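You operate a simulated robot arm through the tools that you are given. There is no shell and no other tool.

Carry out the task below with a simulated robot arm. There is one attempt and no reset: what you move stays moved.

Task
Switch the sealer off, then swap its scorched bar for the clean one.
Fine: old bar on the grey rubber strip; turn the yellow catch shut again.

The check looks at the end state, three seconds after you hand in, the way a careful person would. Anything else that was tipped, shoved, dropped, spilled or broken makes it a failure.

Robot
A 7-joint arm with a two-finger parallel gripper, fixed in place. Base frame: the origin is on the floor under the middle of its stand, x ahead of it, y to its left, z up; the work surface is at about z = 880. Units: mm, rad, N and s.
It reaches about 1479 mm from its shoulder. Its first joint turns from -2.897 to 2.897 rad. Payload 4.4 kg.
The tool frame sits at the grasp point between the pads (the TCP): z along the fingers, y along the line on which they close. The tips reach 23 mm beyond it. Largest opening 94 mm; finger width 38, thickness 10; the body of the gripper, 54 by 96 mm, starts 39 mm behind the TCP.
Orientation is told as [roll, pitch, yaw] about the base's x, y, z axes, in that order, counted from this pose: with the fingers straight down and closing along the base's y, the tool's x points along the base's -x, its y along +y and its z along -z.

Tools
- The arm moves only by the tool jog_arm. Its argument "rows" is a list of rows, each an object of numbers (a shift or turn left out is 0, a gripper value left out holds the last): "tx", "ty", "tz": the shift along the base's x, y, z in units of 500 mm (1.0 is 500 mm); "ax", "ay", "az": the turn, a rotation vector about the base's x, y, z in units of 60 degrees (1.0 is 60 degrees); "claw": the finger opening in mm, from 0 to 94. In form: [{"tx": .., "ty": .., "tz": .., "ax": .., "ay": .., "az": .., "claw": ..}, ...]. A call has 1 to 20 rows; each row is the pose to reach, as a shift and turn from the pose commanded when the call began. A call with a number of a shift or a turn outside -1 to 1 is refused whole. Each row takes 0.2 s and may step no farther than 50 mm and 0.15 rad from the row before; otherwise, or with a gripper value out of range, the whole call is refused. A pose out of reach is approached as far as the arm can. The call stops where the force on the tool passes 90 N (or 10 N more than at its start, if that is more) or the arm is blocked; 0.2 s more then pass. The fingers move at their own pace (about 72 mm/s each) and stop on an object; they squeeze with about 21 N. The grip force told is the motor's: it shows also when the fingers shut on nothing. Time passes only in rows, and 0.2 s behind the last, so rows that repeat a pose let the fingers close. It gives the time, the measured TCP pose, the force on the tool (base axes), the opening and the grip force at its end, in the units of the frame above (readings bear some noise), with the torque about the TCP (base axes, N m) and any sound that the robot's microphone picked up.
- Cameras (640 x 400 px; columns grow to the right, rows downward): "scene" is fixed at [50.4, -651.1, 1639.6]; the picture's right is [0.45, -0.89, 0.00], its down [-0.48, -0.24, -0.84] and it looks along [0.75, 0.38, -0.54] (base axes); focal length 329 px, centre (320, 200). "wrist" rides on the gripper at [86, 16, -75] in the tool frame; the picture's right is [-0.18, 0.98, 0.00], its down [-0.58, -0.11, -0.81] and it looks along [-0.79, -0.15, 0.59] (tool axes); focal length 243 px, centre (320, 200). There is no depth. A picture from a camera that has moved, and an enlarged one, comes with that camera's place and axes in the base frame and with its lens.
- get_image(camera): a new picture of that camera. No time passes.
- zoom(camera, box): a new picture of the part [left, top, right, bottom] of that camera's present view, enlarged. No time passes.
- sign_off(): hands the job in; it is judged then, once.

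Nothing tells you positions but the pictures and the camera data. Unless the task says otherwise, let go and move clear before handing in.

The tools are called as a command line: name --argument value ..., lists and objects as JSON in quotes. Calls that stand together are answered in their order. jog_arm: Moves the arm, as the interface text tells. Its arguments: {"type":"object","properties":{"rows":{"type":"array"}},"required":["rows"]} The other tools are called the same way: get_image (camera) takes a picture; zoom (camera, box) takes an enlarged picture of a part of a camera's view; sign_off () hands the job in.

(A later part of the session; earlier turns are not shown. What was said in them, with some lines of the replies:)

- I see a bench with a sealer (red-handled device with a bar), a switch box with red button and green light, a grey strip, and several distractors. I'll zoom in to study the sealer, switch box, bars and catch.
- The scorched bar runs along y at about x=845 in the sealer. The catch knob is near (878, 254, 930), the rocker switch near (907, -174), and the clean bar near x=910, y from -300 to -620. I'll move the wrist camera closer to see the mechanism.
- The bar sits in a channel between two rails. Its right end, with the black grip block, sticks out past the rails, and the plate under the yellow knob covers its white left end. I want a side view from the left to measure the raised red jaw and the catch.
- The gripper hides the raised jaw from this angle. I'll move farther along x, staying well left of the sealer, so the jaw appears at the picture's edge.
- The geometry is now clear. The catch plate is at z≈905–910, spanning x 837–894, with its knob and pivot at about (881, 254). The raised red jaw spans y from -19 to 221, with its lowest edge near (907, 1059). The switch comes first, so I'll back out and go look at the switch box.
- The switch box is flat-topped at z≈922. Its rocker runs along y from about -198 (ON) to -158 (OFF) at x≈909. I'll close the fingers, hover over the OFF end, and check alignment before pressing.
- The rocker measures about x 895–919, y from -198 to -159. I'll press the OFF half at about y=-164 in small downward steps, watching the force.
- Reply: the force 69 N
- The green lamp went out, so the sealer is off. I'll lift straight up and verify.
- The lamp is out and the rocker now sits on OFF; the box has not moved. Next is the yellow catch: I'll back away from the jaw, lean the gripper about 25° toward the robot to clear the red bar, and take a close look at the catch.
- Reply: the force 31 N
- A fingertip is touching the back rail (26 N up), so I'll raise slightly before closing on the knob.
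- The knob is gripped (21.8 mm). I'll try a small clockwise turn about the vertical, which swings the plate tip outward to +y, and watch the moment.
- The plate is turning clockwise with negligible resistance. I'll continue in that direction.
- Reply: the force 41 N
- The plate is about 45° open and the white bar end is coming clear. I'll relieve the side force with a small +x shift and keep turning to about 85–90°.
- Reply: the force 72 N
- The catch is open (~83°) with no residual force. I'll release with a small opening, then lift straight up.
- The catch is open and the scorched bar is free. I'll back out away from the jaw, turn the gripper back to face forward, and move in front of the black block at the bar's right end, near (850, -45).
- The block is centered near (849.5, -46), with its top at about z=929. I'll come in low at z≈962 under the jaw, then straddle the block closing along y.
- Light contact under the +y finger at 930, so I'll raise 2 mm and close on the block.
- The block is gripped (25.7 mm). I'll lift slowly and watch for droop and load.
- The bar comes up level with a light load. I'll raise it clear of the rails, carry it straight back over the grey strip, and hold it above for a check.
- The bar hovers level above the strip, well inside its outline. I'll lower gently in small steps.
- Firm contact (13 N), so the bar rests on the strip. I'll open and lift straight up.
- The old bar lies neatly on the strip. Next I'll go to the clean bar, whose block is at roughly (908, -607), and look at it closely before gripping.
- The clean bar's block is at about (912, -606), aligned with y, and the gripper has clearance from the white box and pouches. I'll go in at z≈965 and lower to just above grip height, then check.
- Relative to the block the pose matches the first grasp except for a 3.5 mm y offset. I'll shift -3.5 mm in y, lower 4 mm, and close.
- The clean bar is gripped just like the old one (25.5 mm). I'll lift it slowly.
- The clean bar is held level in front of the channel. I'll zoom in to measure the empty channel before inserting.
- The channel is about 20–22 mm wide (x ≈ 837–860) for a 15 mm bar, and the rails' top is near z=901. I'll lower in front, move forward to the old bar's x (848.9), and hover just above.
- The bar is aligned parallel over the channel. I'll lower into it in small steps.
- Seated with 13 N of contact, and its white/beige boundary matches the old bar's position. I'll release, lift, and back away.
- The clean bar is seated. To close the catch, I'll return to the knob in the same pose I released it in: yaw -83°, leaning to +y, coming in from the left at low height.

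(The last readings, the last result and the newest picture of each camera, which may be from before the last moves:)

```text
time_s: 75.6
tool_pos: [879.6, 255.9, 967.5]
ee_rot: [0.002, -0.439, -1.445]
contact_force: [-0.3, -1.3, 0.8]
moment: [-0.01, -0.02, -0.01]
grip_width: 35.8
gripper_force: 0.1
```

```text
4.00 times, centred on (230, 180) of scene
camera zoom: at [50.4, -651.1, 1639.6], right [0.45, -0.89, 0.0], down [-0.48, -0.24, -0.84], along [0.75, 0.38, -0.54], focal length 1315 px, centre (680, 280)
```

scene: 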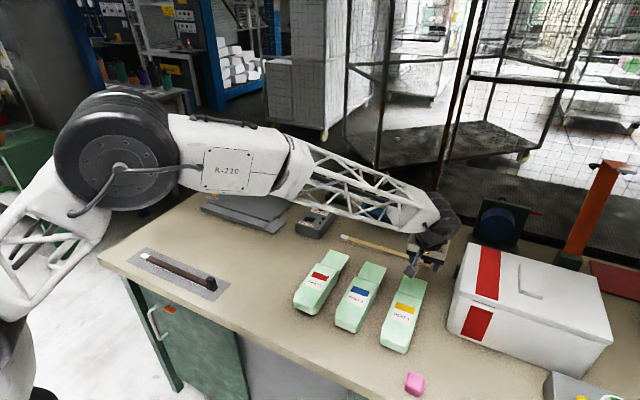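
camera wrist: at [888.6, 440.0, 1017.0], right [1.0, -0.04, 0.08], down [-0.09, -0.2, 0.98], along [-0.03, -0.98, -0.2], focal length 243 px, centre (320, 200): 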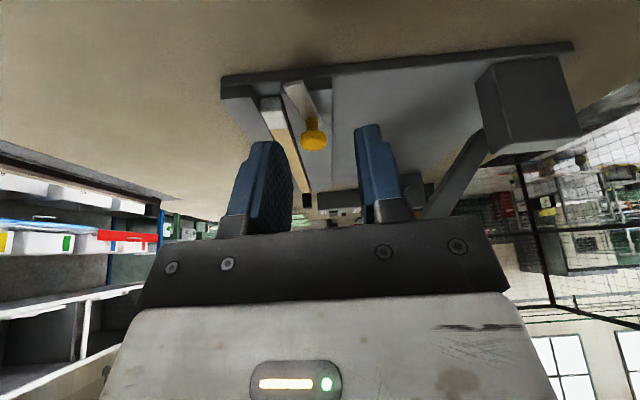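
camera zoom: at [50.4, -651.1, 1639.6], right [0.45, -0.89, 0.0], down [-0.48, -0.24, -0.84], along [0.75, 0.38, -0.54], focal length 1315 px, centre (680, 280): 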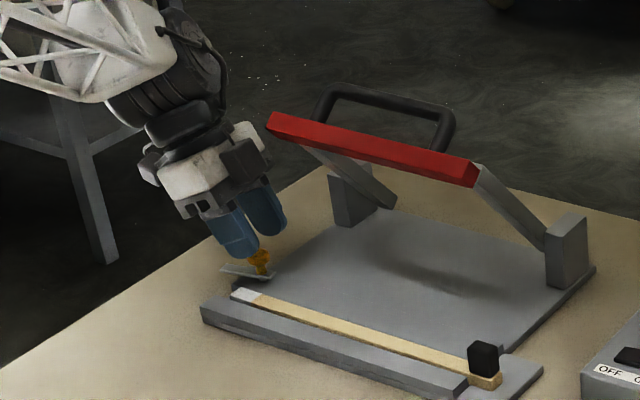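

jog_arm --rows '[{"tz": -0.03}, {"tz": -0.05}, {"tz": -0.063}, {"tz": -0.063}]'

zoom --camera "wrist" --box '[200, 40, 440, 240]'

```text
time_s: 76.6
tool_pos: [880.8, 256.0, 933.6]
ee_rot: [0.002, -0.438, -1.446]
contact_force: [-0.1, 0.7, 0.1]
moment: [-0.02, -0.02, 0.01]
grip_width: 36.1
gripper_force: 0.0
```

```text
2.00 times, centred on (320, 140) of wrist
camera zoom: at [883.3, 366.5, 966.6], right [1.0, -0.04, 0.08], down [-0.09, -0.2, 0.98], along [-0.03, -0.98, -0.2], focal length 485 px, centre (320, 320)
```

zoom: 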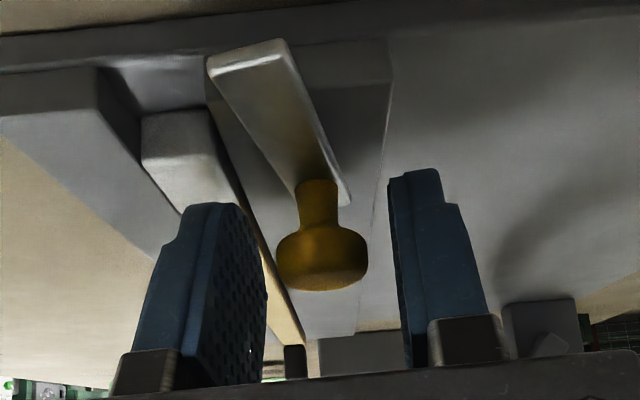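

The knob is centered between the pads. I'll close on it and turn back counterclockwise toward shut, checking forces as I go.

jog_arm --rows '[{"claw": 20}, {"claw": 0}, {"claw": 0}, {"claw": 0}]'

jog_arm --rows '[{"az": 0.08}, {"az": 0.16}, {"az": 0.24}, {"az": 0.3}, {"az": 0.3}]'

zoom --camera "wrist" --box '[200, 40, 440, 240]'

```text
time_s: 77.6
tool_pos: [881.4, 255.7, 935.3]
ee_rot: [0.001, -0.438, -1.447]
contact_force: [43.0, 7.4, -12.0]
moment: [0.29, -0.35, 0.03]
grip_width: 21.3
gripper_force: 45.0
```

```text
time_s: 78.8
tool_pos: [882.4, 255.6, 934.3]
ee_rot: [0.001, -0.438, -1.13]
contact_force: [46.6, 16.0, 4.2]
moment: [0.04, -0.45, 0.03]
grip_width: 21.6
gripper_force: 45.1
```

```text
2.00 times, centred on (320, 140) of wrist
camera zoom: at [849.3, 361.9, 966.7], right [0.96, 0.27, 0.08], down [-0.02, -0.21, 0.98], along [0.28, -0.94, -0.2], focal length 485 px, centre (320, 320)
```

zoom: 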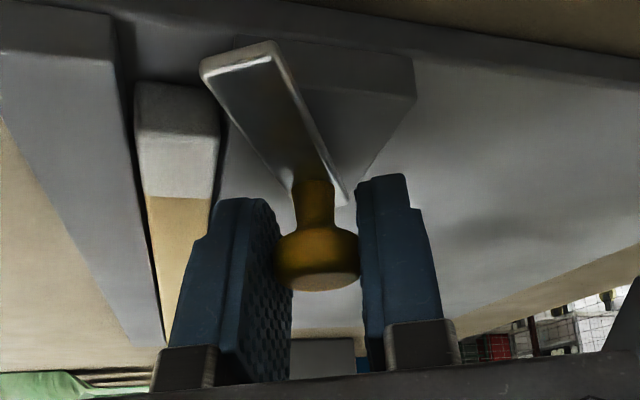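

jog_arm --rows '[{"tx": 0.002}, {"tx": 0.002, "az": 0.08}, {"tx": 0.002, "az": 0.16}, {"tx": 0.002, "az": 0.24}, {"tx": 0.002, "az": 0.32}, {"tx": 0.002, "az": 0.4}, {"tx": 0.002, "az": 0.4}]'

zoom --camera "wrist" --box '[200, 40, 440, 240]'

```text
time_s: 80.4
tool_pos: [881.6, 254.5, 933.7]
ee_rot: [-0.003, -0.437, -0.713]
contact_force: [-41.5, -19.6, 25.5]
moment: [-0.47, 0.22, -0.03]
grip_width: 21.6
gripper_force: 44.8
```

```text
2.00 times, centred on (320, 140) of wrist
camera zoom: at [809.5, 339.1, 965.7], right [0.77, 0.64, 0.08], down [0.07, -0.2, 0.98], along [0.64, -0.75, -0.2], focal length 485 px, centre (320, 320)
```

zoom: 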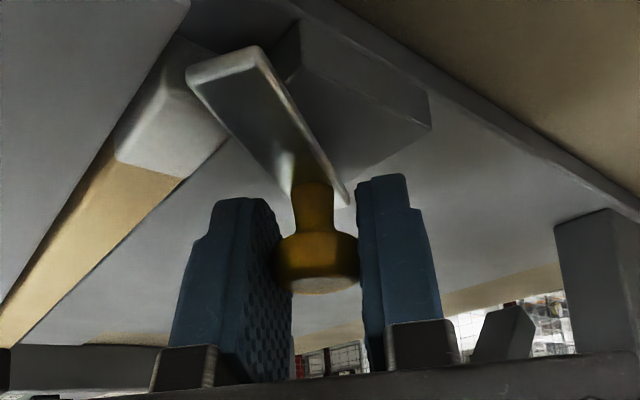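

jog_arm --rows '[{"tx": -0.0015}, {"tx": -0.0015, "az": 0.08}, {"tx": -0.0015, "az": 0.16}, {"tx": -0.0015, "az": 0.24}, {"tx": -0.0015, "az": 0.32}, {"tx": -0.0015, "az": 0.38}, {"tx": -0.0015, "az": 0.38}]'

zoom --camera "wrist" --box '[200, 40, 440, 240]'

zoom --camera "scene" --box '[195, 170, 255, 225]'

```text
time_s: 82.0
tool_pos: [881.6, 254.8, 933.8]
ee_rot: [-0.002, -0.438, -0.314]
contact_force: [22.5, -10.5, -6.1]
moment: [-0.11, -0.45, -0.03]
grip_width: 21.3
gripper_force: 44.4
```

```text
2.00 times, centred on (320, 140) of wrist
camera zoom: at [782.4, 304.2, 965.6], right [0.46, 0.88, 0.08], down [0.14, -0.16, 0.98], along [0.88, -0.44, -0.2], focal length 485 px, centre (320, 320)
```

zoom: 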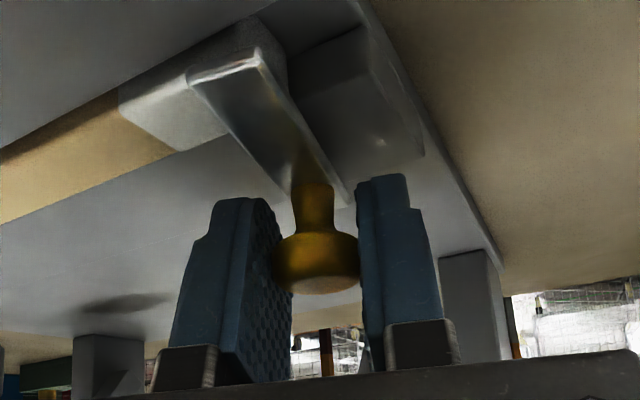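

```text
7.27 times, centred on (225, 198) of scene
camera zoom: at [50.4, -651.1, 1639.6], right [0.45, -0.89, 0.0], down [-0.48, -0.24, -0.84], along [0.75, 0.38, -0.54], focal length 2390 px, centre (1011, 218)
```

zoom: 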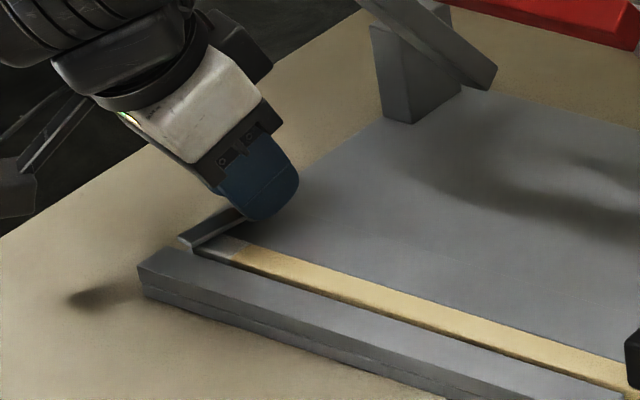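

jog_arm --rows '[{"az": 0.06}, {"az": 0.12}, {"az": 0.18}, {"az": 0.18}]'

zoom --camera "wrist" --box '[200, 40, 440, 240]'

zoom --camera "scene" --box '[195, 170, 255, 225]'

```text
time_s: 83.0
tool_pos: [882.3, 254.3, 933.9]
ee_rot: [0.001, -0.439, -0.126]
contact_force: [5.4, -22.8, -0.9]
moment: [-0.05, 0.09, -0.16]
grip_width: 21.3
gripper_force: 45.2
```

```text
2.00 times, centred on (320, 140) of wrist
camera zoom: at [774.8, 284.8, 965.7], right [0.29, 0.95, 0.08], down [0.17, -0.13, 0.98], along [0.94, -0.27, -0.2], focal length 485 px, centre (320, 320)
```

zoom: 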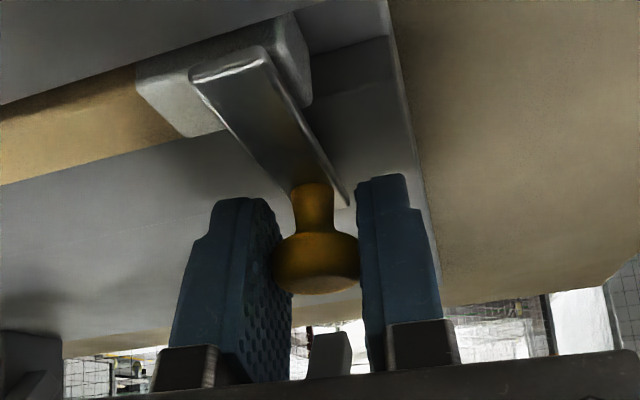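

```text
7.27 times, centred on (225, 198) of scene
camera zoom: at [50.4, -651.1, 1639.6], right [0.45, -0.89, 0.0], down [-0.48, -0.24, -0.84], along [0.75, 0.38, -0.54], focal length 2390 px, centre (1011, 218)
```

zoom: 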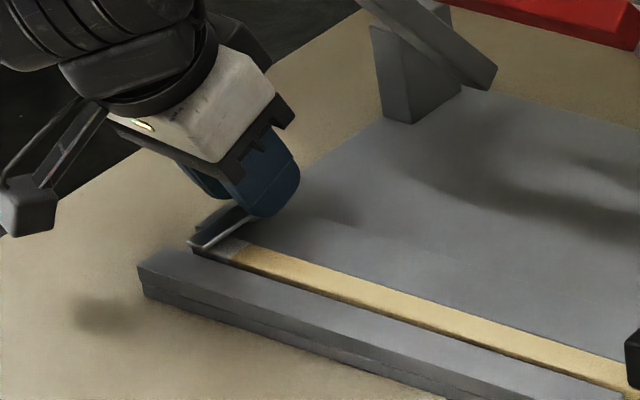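

The plate tip is back at about (838, 255), its original shut position, and a turning resistance has appeared, consistent with the stop. A last small nudge, then release.

jog_arm --rows '[{"az": 0.03}, {"az": 0.05}, {"az": 0.05}]'

zoom --camera "wrist" --box '[200, 40, 440, 240]'

```text
time_s: 83.8
tool_pos: [881.3, 255.0, 934.2]
ee_rot: [0.001, -0.437, -0.072]
contact_force: [-3.2, -11.7, -2.9]
moment: [-0.04, 0.48, -0.32]
grip_width: 21.4
gripper_force: 45.3
```

```text
2.00 times, centred on (320, 140) of wrist
camera zoom: at [772.9, 279.2, 965.7], right [0.24, 0.97, 0.08], down [0.18, -0.12, 0.98], along [0.95, -0.22, -0.2], focal length 485 px, centre (320, 320)
```

zoom: 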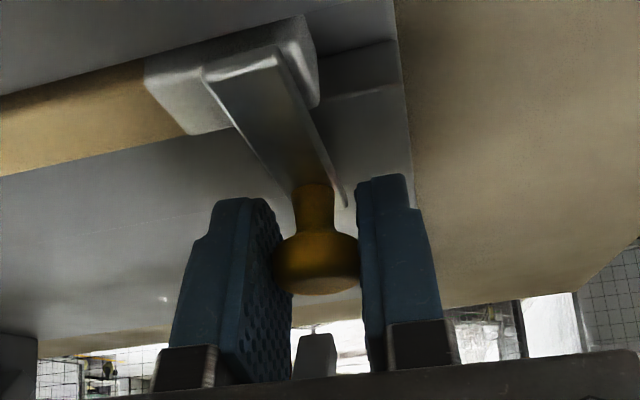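

The plate has stopped against its shut stop (the knob now resists the turn). I'll release, retreat up and back, and inspect everything.

jog_arm --rows '[{"claw": 56}, {"claw": 56}, {"claw": 56}, {"tz": 0.02, "tx": -0.01}, {"tz": 0.05, "tx": -0.05}, {"tz": 0.08, "tx": -0.12}, {"tz": 0.12, "tx": -0.2}, {"tz": 0.16, "tx": -0.28}, {"tz": 0.2, "tx": -0.36}, {"tz": 0.24, "tx": -0.44}, {"tz": 0.3, "tx": -0.5}, {"tz": 0.36, "tx": -0.56}]'

zoom --camera "scene" --box '[190, 150, 310, 240]'

zoom --camera "scene" --box '[195, 185, 255, 225]'

get_image --camera "scene"

get_image --camera "wrist"

```text
time_s: 86.4
tool_pos: [604.2, 259.5, 1116.7]
ee_rot: [0.001, -0.437, -0.073]
contact_force: [-0.3, 0.4, 0.0]
moment: [-0.01, -0.02, 0.01]
grip_width: 56.0
gripper_force: 0.1
```

```text
4.44 times, centred on (250, 195) of scene
camera zoom: at [50.4, -651.1, 1639.6], right [0.45, -0.89, 0.0], down [-0.48, -0.24, -0.84], along [0.75, 0.38, -0.54], focal length 1461 px, centre (631, 222)
```

zoom: 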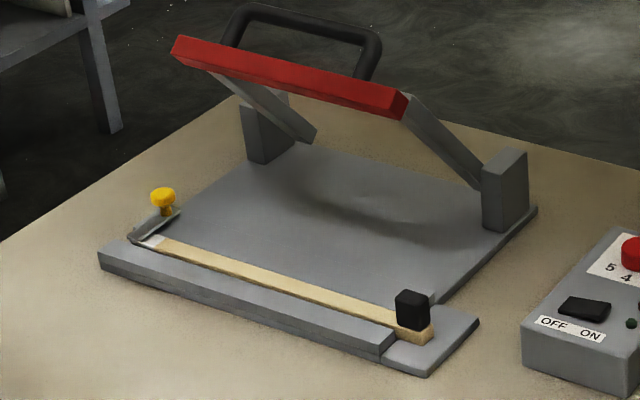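

```text
10.00 times, centred on (225, 205) of scene
camera zoom: at [50.4, -651.1, 1639.6], right [0.45, -0.89, 0.0], down [-0.48, -0.24, -0.84], along [0.75, 0.38, -0.54], focal length 3286 px, centre (1270, 150)
```

zoom: 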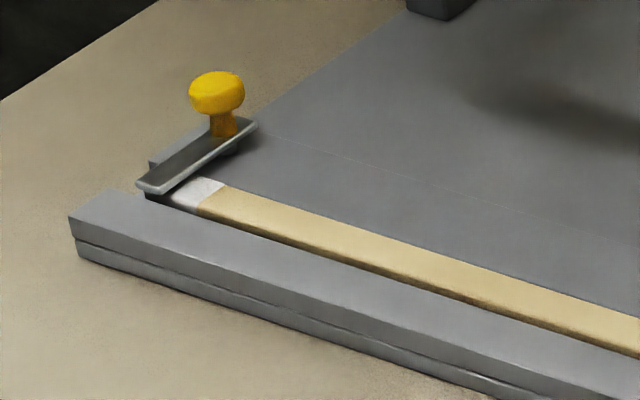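

```text
taken
```

scene: 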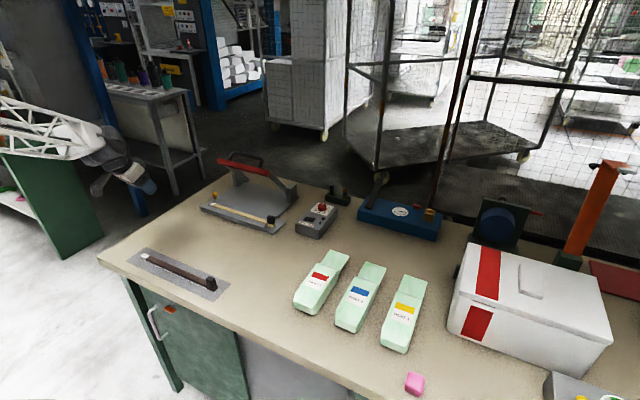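

```text
taken
camera wrist: at [494.6, 282.8, 1148.0], right [0.24, 0.97, 0.08], down [0.18, -0.12, 0.98], along [0.96, -0.22, -0.2], focal length 243 px, centre (320, 200)
```

wrist: 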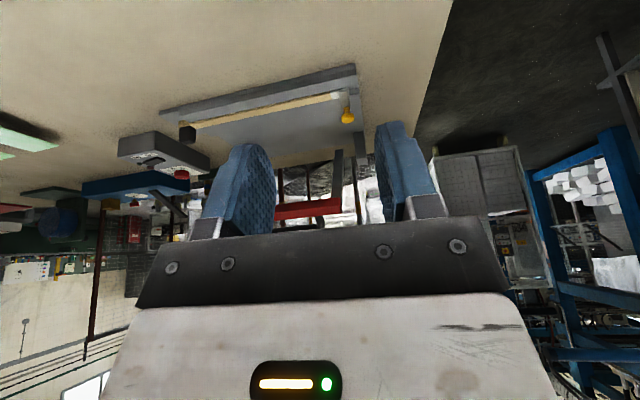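

The catch looks identical to the start. I'll compare the right end of the clean bar and the other items with the first pictures.

zoom --camera "scene" --box '[240, 200, 300, 240]'

zoom --camera "scene" --box '[280, 170, 460, 283]'

zoom --camera "scene" --box '[110, 230, 250, 310]'

zoom --camera "wrist" --box '[150, 60, 380, 160]'

```text
10.00 times, centred on (270, 220) of scene
camera zoom: at [50.4, -651.1, 1639.6], right [0.45, -0.89, 0.0], down [-0.48, -0.24, -0.84], along [0.75, 0.38, -0.54], focal length 3286 px, centre (820, 0)
```

zoom: 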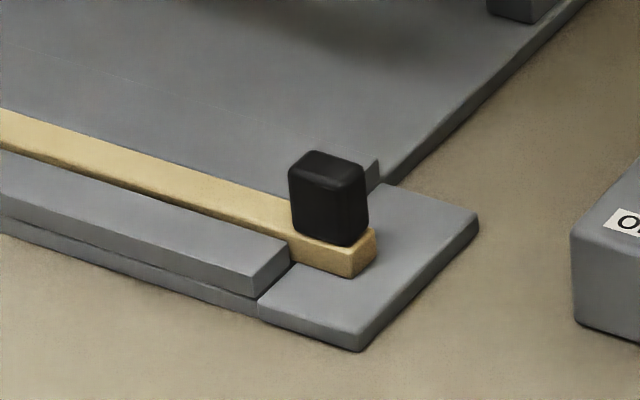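

```text
3.54 times, centred on (370, 226) of scene
camera zoom: at [50.4, -651.1, 1639.6], right [0.45, -0.89, 0.0], down [-0.48, -0.24, -0.84], along [0.75, 0.38, -0.54], focal length 1163 px, centre (143, 106)
```

zoom: 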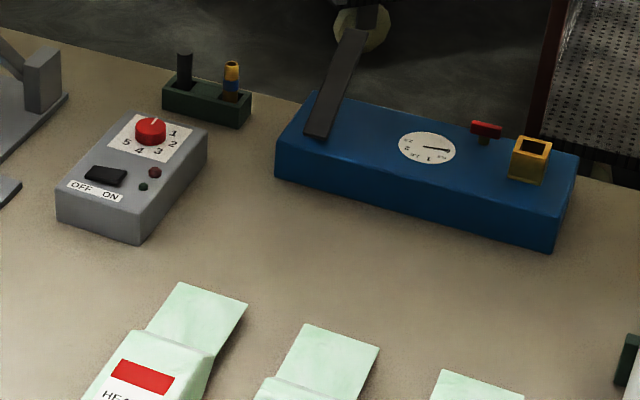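

```text
4.57 times, centred on (180, 270) of scene
camera zoom: at [50.4, -651.1, 1639.6], right [0.45, -0.89, 0.0], down [-0.48, -0.24, -0.84], along [0.75, 0.38, -0.54], focal length 1502 px, centre (960, -120)
```

zoom: 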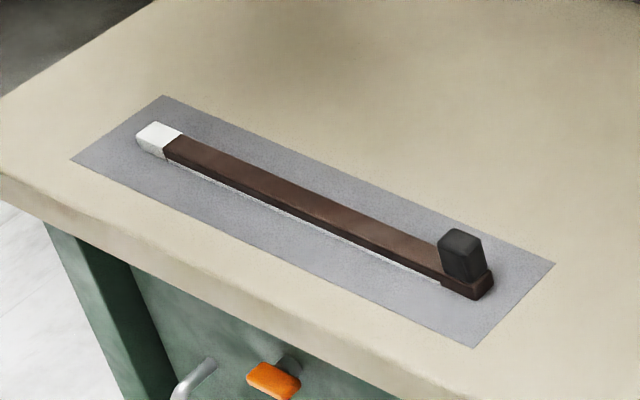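

```text
2.78 times, centred on (265, 110) of wrist
camera zoom: at [494.6, 282.8, 1148.0], right [0.24, 0.97, 0.08], down [0.18, -0.12, 0.98], along [0.96, -0.22, -0.2], focal length 675 px, centre (473, 450)
```

zoom: 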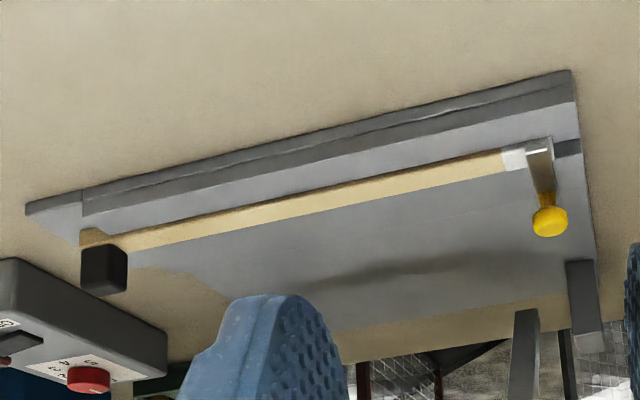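

Everything matches the start except that the clean bar slid about 3.5 mm toward +y when I let go. I'll nudge the block gently back with closed fingers from its +y side. First I'll line up in front of it.

jog_arm --rows '[{"ty": -0.06, "tz": -0.02, "az": 0.03, "claw": 0}, {"ty": -0.14, "tz": -0.05, "az": 0.07, "tx": 0.02}, {"ty": -0.22, "tz": -0.08, "az": 0.07, "tx": 0.04}, {"ty": -0.3, "tz": -0.11, "az": 0.07, "tx": 0.06}, {"ty": -0.38, "tz": -0.14, "az": 0.07, "tx": 0.07}, {"ty": -0.46, "tz": -0.17, "az": 0.07, "tx": 0.07}, {"ty": -0.52, "tz": -0.2, "az": 0.07, "tx": 0.07}, {"ty": -0.543, "tz": -0.2, "az": 0.07, "tx": 0.07}, {"ty": -0.543, "tz": -0.2, "az": 0.07, "tx": 0.07}]'

jog_arm --rows '[{"tx": 0.08, "tz": -0.04}, {"tx": 0.16, "tz": -0.08}, {"tx": 0.25, "tz": -0.1}, {"tx": 0.33, "tz": -0.1}, {"tx": 0.37, "tz": -0.1}, {"tx": 0.37, "tz": -0.1}]'

zoom --camera "wrist" --box '[200, 40, 440, 240]'

zoom --camera "scene" --box '[220, 150, 320, 240]'

```text
time_s: 88.4
tool_pos: [636.5, -15.4, 1014.9]
ee_rot: [0.0, -0.438, 0.001]
contact_force: [0.0, 0.5, -0.1]
moment: [0.01, 0.03, -0.02]
grip_width: 0.1
gripper_force: 20.6
```

```text
time_s: 89.8
tool_pos: [821.2, -15.9, 963.6]
ee_rot: [0.0, -0.438, -0.001]
contact_force: [-1.1, 0.2, 0.3]
moment: [-0.02, 0.0, 0.0]
grip_width: 0.2
gripper_force: 21.0
```

```text
2.00 times, centred on (320, 140) of wrist
camera zoom: at [711.5, 0.0, 994.8], right [0.17, 0.98, 0.08], down [0.18, -0.11, 0.98], along [0.97, -0.15, -0.2], focal length 485 px, centre (320, 320)
```

zoom: 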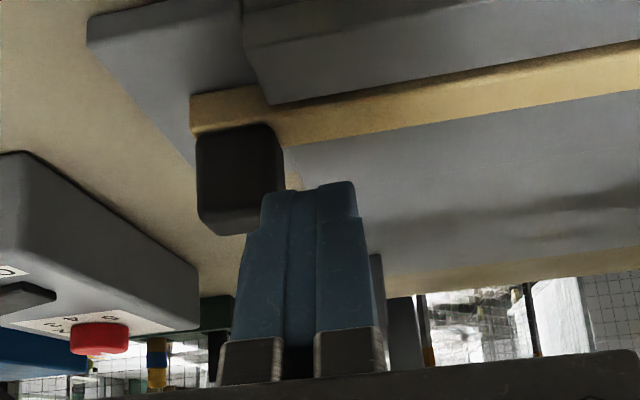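

```text
4.44 times, centred on (270, 195) of scene
camera zoom: at [50.4, -651.1, 1639.6], right [0.45, -0.89, 0.0], down [-0.48, -0.24, -0.84], along [0.75, 0.38, -0.54], focal length 1461 px, centre (542, 222)
```

zoom: 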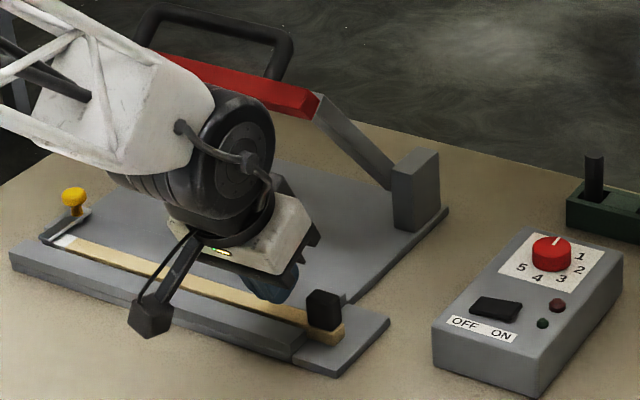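

jog_arm --rows '[{"ty": 0.012}, {"ty": 0.012, "tx": 0.03}, {"ty": 0.012, "tx": 0.045}, {"ty": 0.012, "tx": 0.045, "tz": -0.02}, {"ty": 0.012, "tx": 0.045, "tz": -0.04}, {"ty": 0.012, "tx": 0.045, "tz": -0.054}, {"ty": 0.012, "tx": 0.045, "tz": -0.054}]'

zoom --camera "wrist" --box '[200, 40, 440, 240]'

zoom --camera "scene" --box '[240, 200, 300, 240]'

```text
time_s: 91.4
tool_pos: [844.3, -9.6, 938.5]
ee_rot: [0.001, -0.437, 0.001]
contact_force: [-0.4, -0.5, 0.3]
moment: [-0.03, -0.04, 0.01]
grip_width: 0.0
gripper_force: 20.9
```

```text
2.00 times, centred on (320, 140) of wrist
camera zoom: at [733.8, 5.9, 969.5], right [0.17, 0.98, 0.08], down [0.18, -0.11, 0.98], along [0.97, -0.15, -0.2], focal length 485 px, centre (320, 320)
```

zoom: 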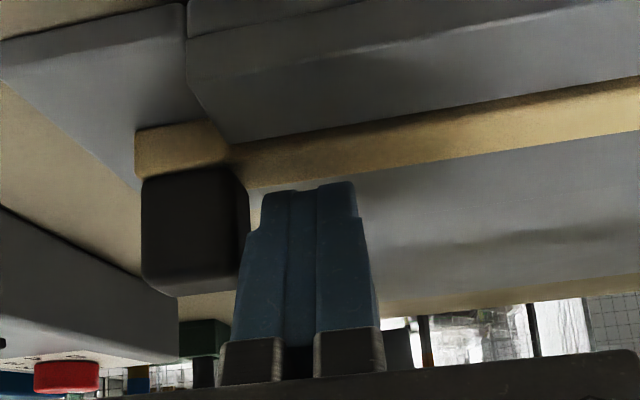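

```text
10.00 times, centred on (270, 220) of scene
camera zoom: at [50.4, -651.1, 1639.6], right [0.45, -0.89, 0.0], down [-0.48, -0.24, -0.84], along [0.75, 0.38, -0.54], focal length 3286 px, centre (820, 0)
```

zoom: 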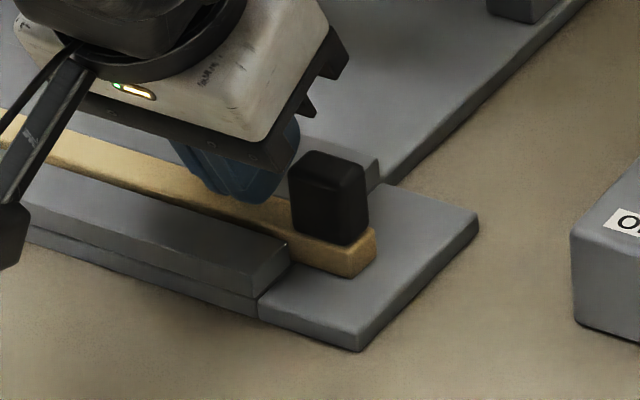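

jog_arm --rows '[{"ty": -0.008}, {"ty": -0.014}, {"ty": -0.018}, {"ty": -0.021}, {"ty": -0.021}]'

zoom --camera "scene" --box '[240, 200, 300, 240]'

```text
time_s: 92.6
tool_pos: [845.2, -20.6, 937.3]
ee_rot: [-0.001, -0.437, 0.0]
contact_force: [0.2, -0.2, 0.2]
moment: [0.0, -0.01, 0.02]
grip_width: 0.0
gripper_force: 20.8
```

```text
10.00 times, centred on (270, 220) of scene
camera zoom: at [50.4, -651.1, 1639.6], right [0.45, -0.89, 0.0], down [-0.48, -0.24, -0.84], along [0.75, 0.38, -0.54], focal length 3286 px, centre (820, 0)
```

zoom: 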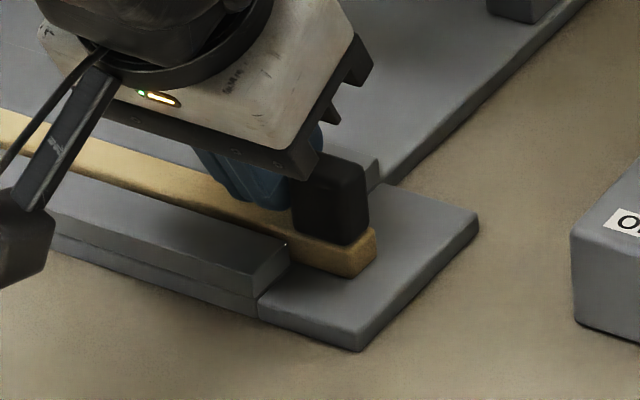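

jog_arm --rows '[{"ty": -0.002}, {"ty": -0.004}, {"ty": -0.004}]'

zoom --camera "scene" --box '[240, 200, 300, 240]'

```text
time_s: 93.4
tool_pos: [843.4, -21.9, 936.5]
ee_rot: [0.001, -0.438, 0.001]
contact_force: [-0.7, -0.2, 0.5]
moment: [-0.01, -0.01, 0.01]
grip_width: 0.0
gripper_force: 20.8
```

```text
10.00 times, centred on (270, 220) of scene
camera zoom: at [50.4, -651.1, 1639.6], right [0.45, -0.89, 0.0], down [-0.48, -0.24, -0.84], along [0.75, 0.38, -0.54], focal length 3286 px, centre (820, 0)
```

zoom: 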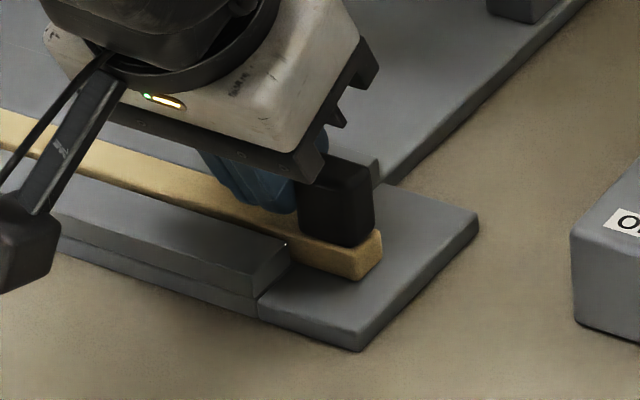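

The bar slid smoothly; about 1 mm remains to match the original place.

jog_arm --rows '[{"ty": -0.001}, {"ty": -0.002}, {"ty": -0.002}]'

zoom --camera "scene" --box '[240, 200, 300, 240]'

zoom --camera "scene" --box '[195, 185, 255, 225]'

```text
time_s: 94.2
tool_pos: [843.9, -23.8, 937.6]
ee_rot: [-0.001, -0.436, 0.0]
contact_force: [0.3, -0.4, -0.5]
moment: [0.0, -0.01, -0.02]
grip_width: 0.0
gripper_force: 20.8
```

```text
10.00 times, centred on (270, 220) of scene
camera zoom: at [50.4, -651.1, 1639.6], right [0.45, -0.89, 0.0], down [-0.48, -0.24, -0.84], along [0.75, 0.38, -0.54], focal length 3286 px, centre (820, 0)
```

zoom: 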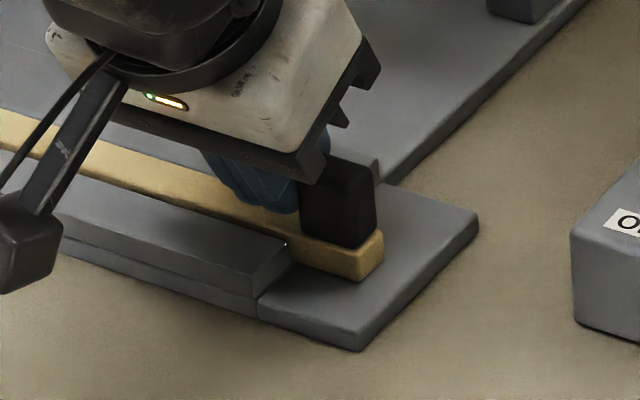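

```text
10.00 times, centred on (225, 205) of scene
camera zoom: at [50.4, -651.1, 1639.6], right [0.45, -0.89, 0.0], down [-0.48, -0.24, -0.84], along [0.75, 0.38, -0.54], focal length 3286 px, centre (1270, 150)
```

zoom: 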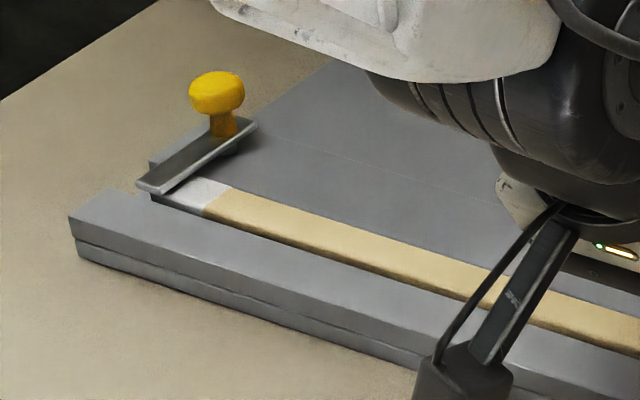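

The bar's position now matches the original picture. I'll back the fingers off sideways, lift, and retreat well clear.

jog_arm --rows '[{"ty": 0.008}, {"ty": 0.016}, {"ty": 0.016, "tz": 0.03}, {"ty": 0.016, "tz": 0.06, "tx": -0.04}, {"ty": 0.016, "tz": 0.09, "tx": -0.12}, {"ty": 0.016, "tz": 0.12, "tx": -0.2}, {"ty": 0.016, "tz": 0.16, "tx": -0.28}, {"ty": 0.016, "tz": 0.22, "tx": -0.36}, {"ty": 0.05, "tz": 0.29, "tx": -0.42}, {"ty": 0.1, "tz": 0.36, "tx": -0.46}, {"ty": 0.16, "tz": 0.43, "tx": -0.48}]'

get_image --camera "scene"

zoom --camera "scene" --box '[190, 150, 350, 250]'

zoom --camera "scene" --box '[240, 200, 300, 240]'

zoom --camera "scene" --box '[195, 185, 255, 225]'

```text
time_s: 96.6
tool_pos: [605.3, 57.1, 1152.5]
ee_rot: [0.002, -0.437, 0.0]
contact_force: [0.3, 0.9, -0.4]
moment: [-0.01, -0.02, 0.04]
grip_width: 0.0
gripper_force: 20.7
```

```text
taken
```

scene: 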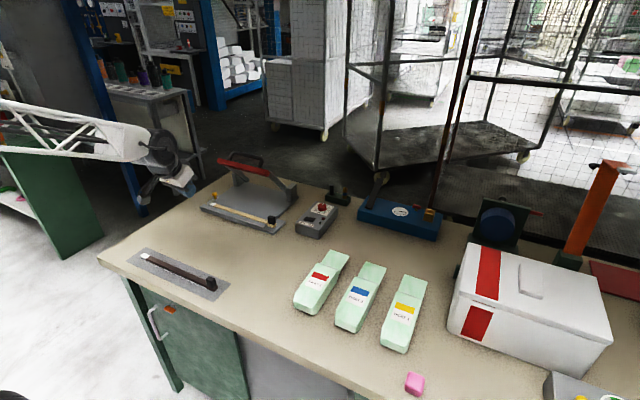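

```text
4.00 times, centred on (270, 200) of scene
camera zoom: at [50.4, -651.1, 1639.6], right [0.45, -0.89, 0.0], down [-0.48, -0.24, -0.84], along [0.75, 0.38, -0.54], focal length 1315 px, centre (520, 200)
```

zoom: 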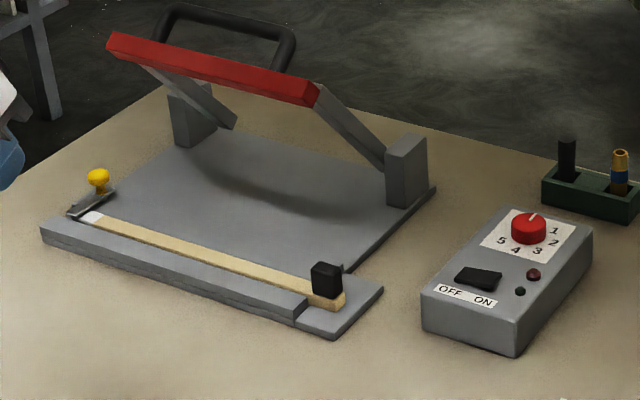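

```text
10.00 times, centred on (270, 220) of scene
camera zoom: at [50.4, -651.1, 1639.6], right [0.45, -0.89, 0.0], down [-0.48, -0.24, -0.84], along [0.75, 0.38, -0.54], focal length 3286 px, centre (820, 0)
```

zoom: 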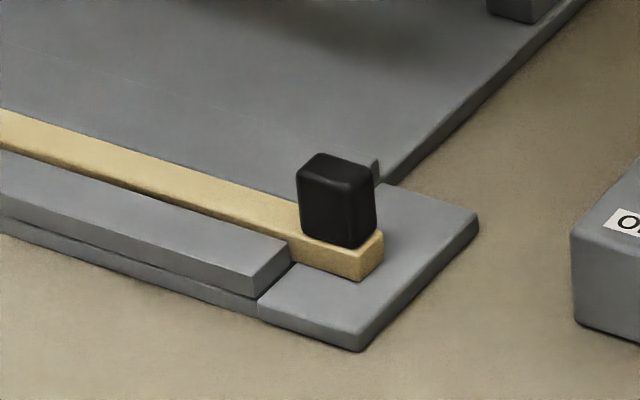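

```text
10.00 times, centred on (225, 205) of scene
camera zoom: at [50.4, -651.1, 1639.6], right [0.45, -0.89, 0.0], down [-0.48, -0.24, -0.84], along [0.75, 0.38, -0.54], focal length 3286 px, centre (1270, 150)
```

zoom: 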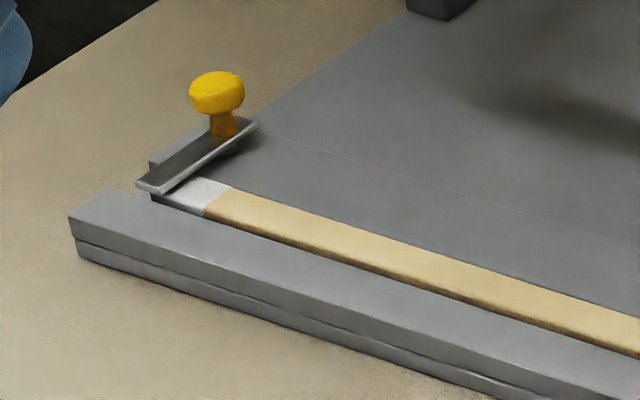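

The rocker is on OFF with its lamp dark, and the scorched bar lies on the grey strip. The clean bar sits in the channel where the old one was, the yellow catch is shut over its white end, and nothing else has moved. The arm is empty and clear, so I'm handing in.

sign_off

```text
The job is handed in.
```

The sealer is switched off and its scorched bar has been swapped for the clean one. I handed the job in with the arm empty and clear; no result came back from the check.

- **Switch:** the rocker is on OFF and its green lamp went out when I pressed it.
- **Old bar:** it lies flat on the grey rubber strip, inside its edges.
- **Clean bar:** it sits in the sealer's channel. It slid about 3.5 mm to the left when I let go, so I nudged it back, and it now lines up with the old bar's place to within about 1 mm in the pictures.
- **Catch:** the yellow catch is turned shut against its stop, with its plate over the bar's white end, as it was at the start.

In the last pictures the switch box, pouches, white box and other items on the bench look unmoved.
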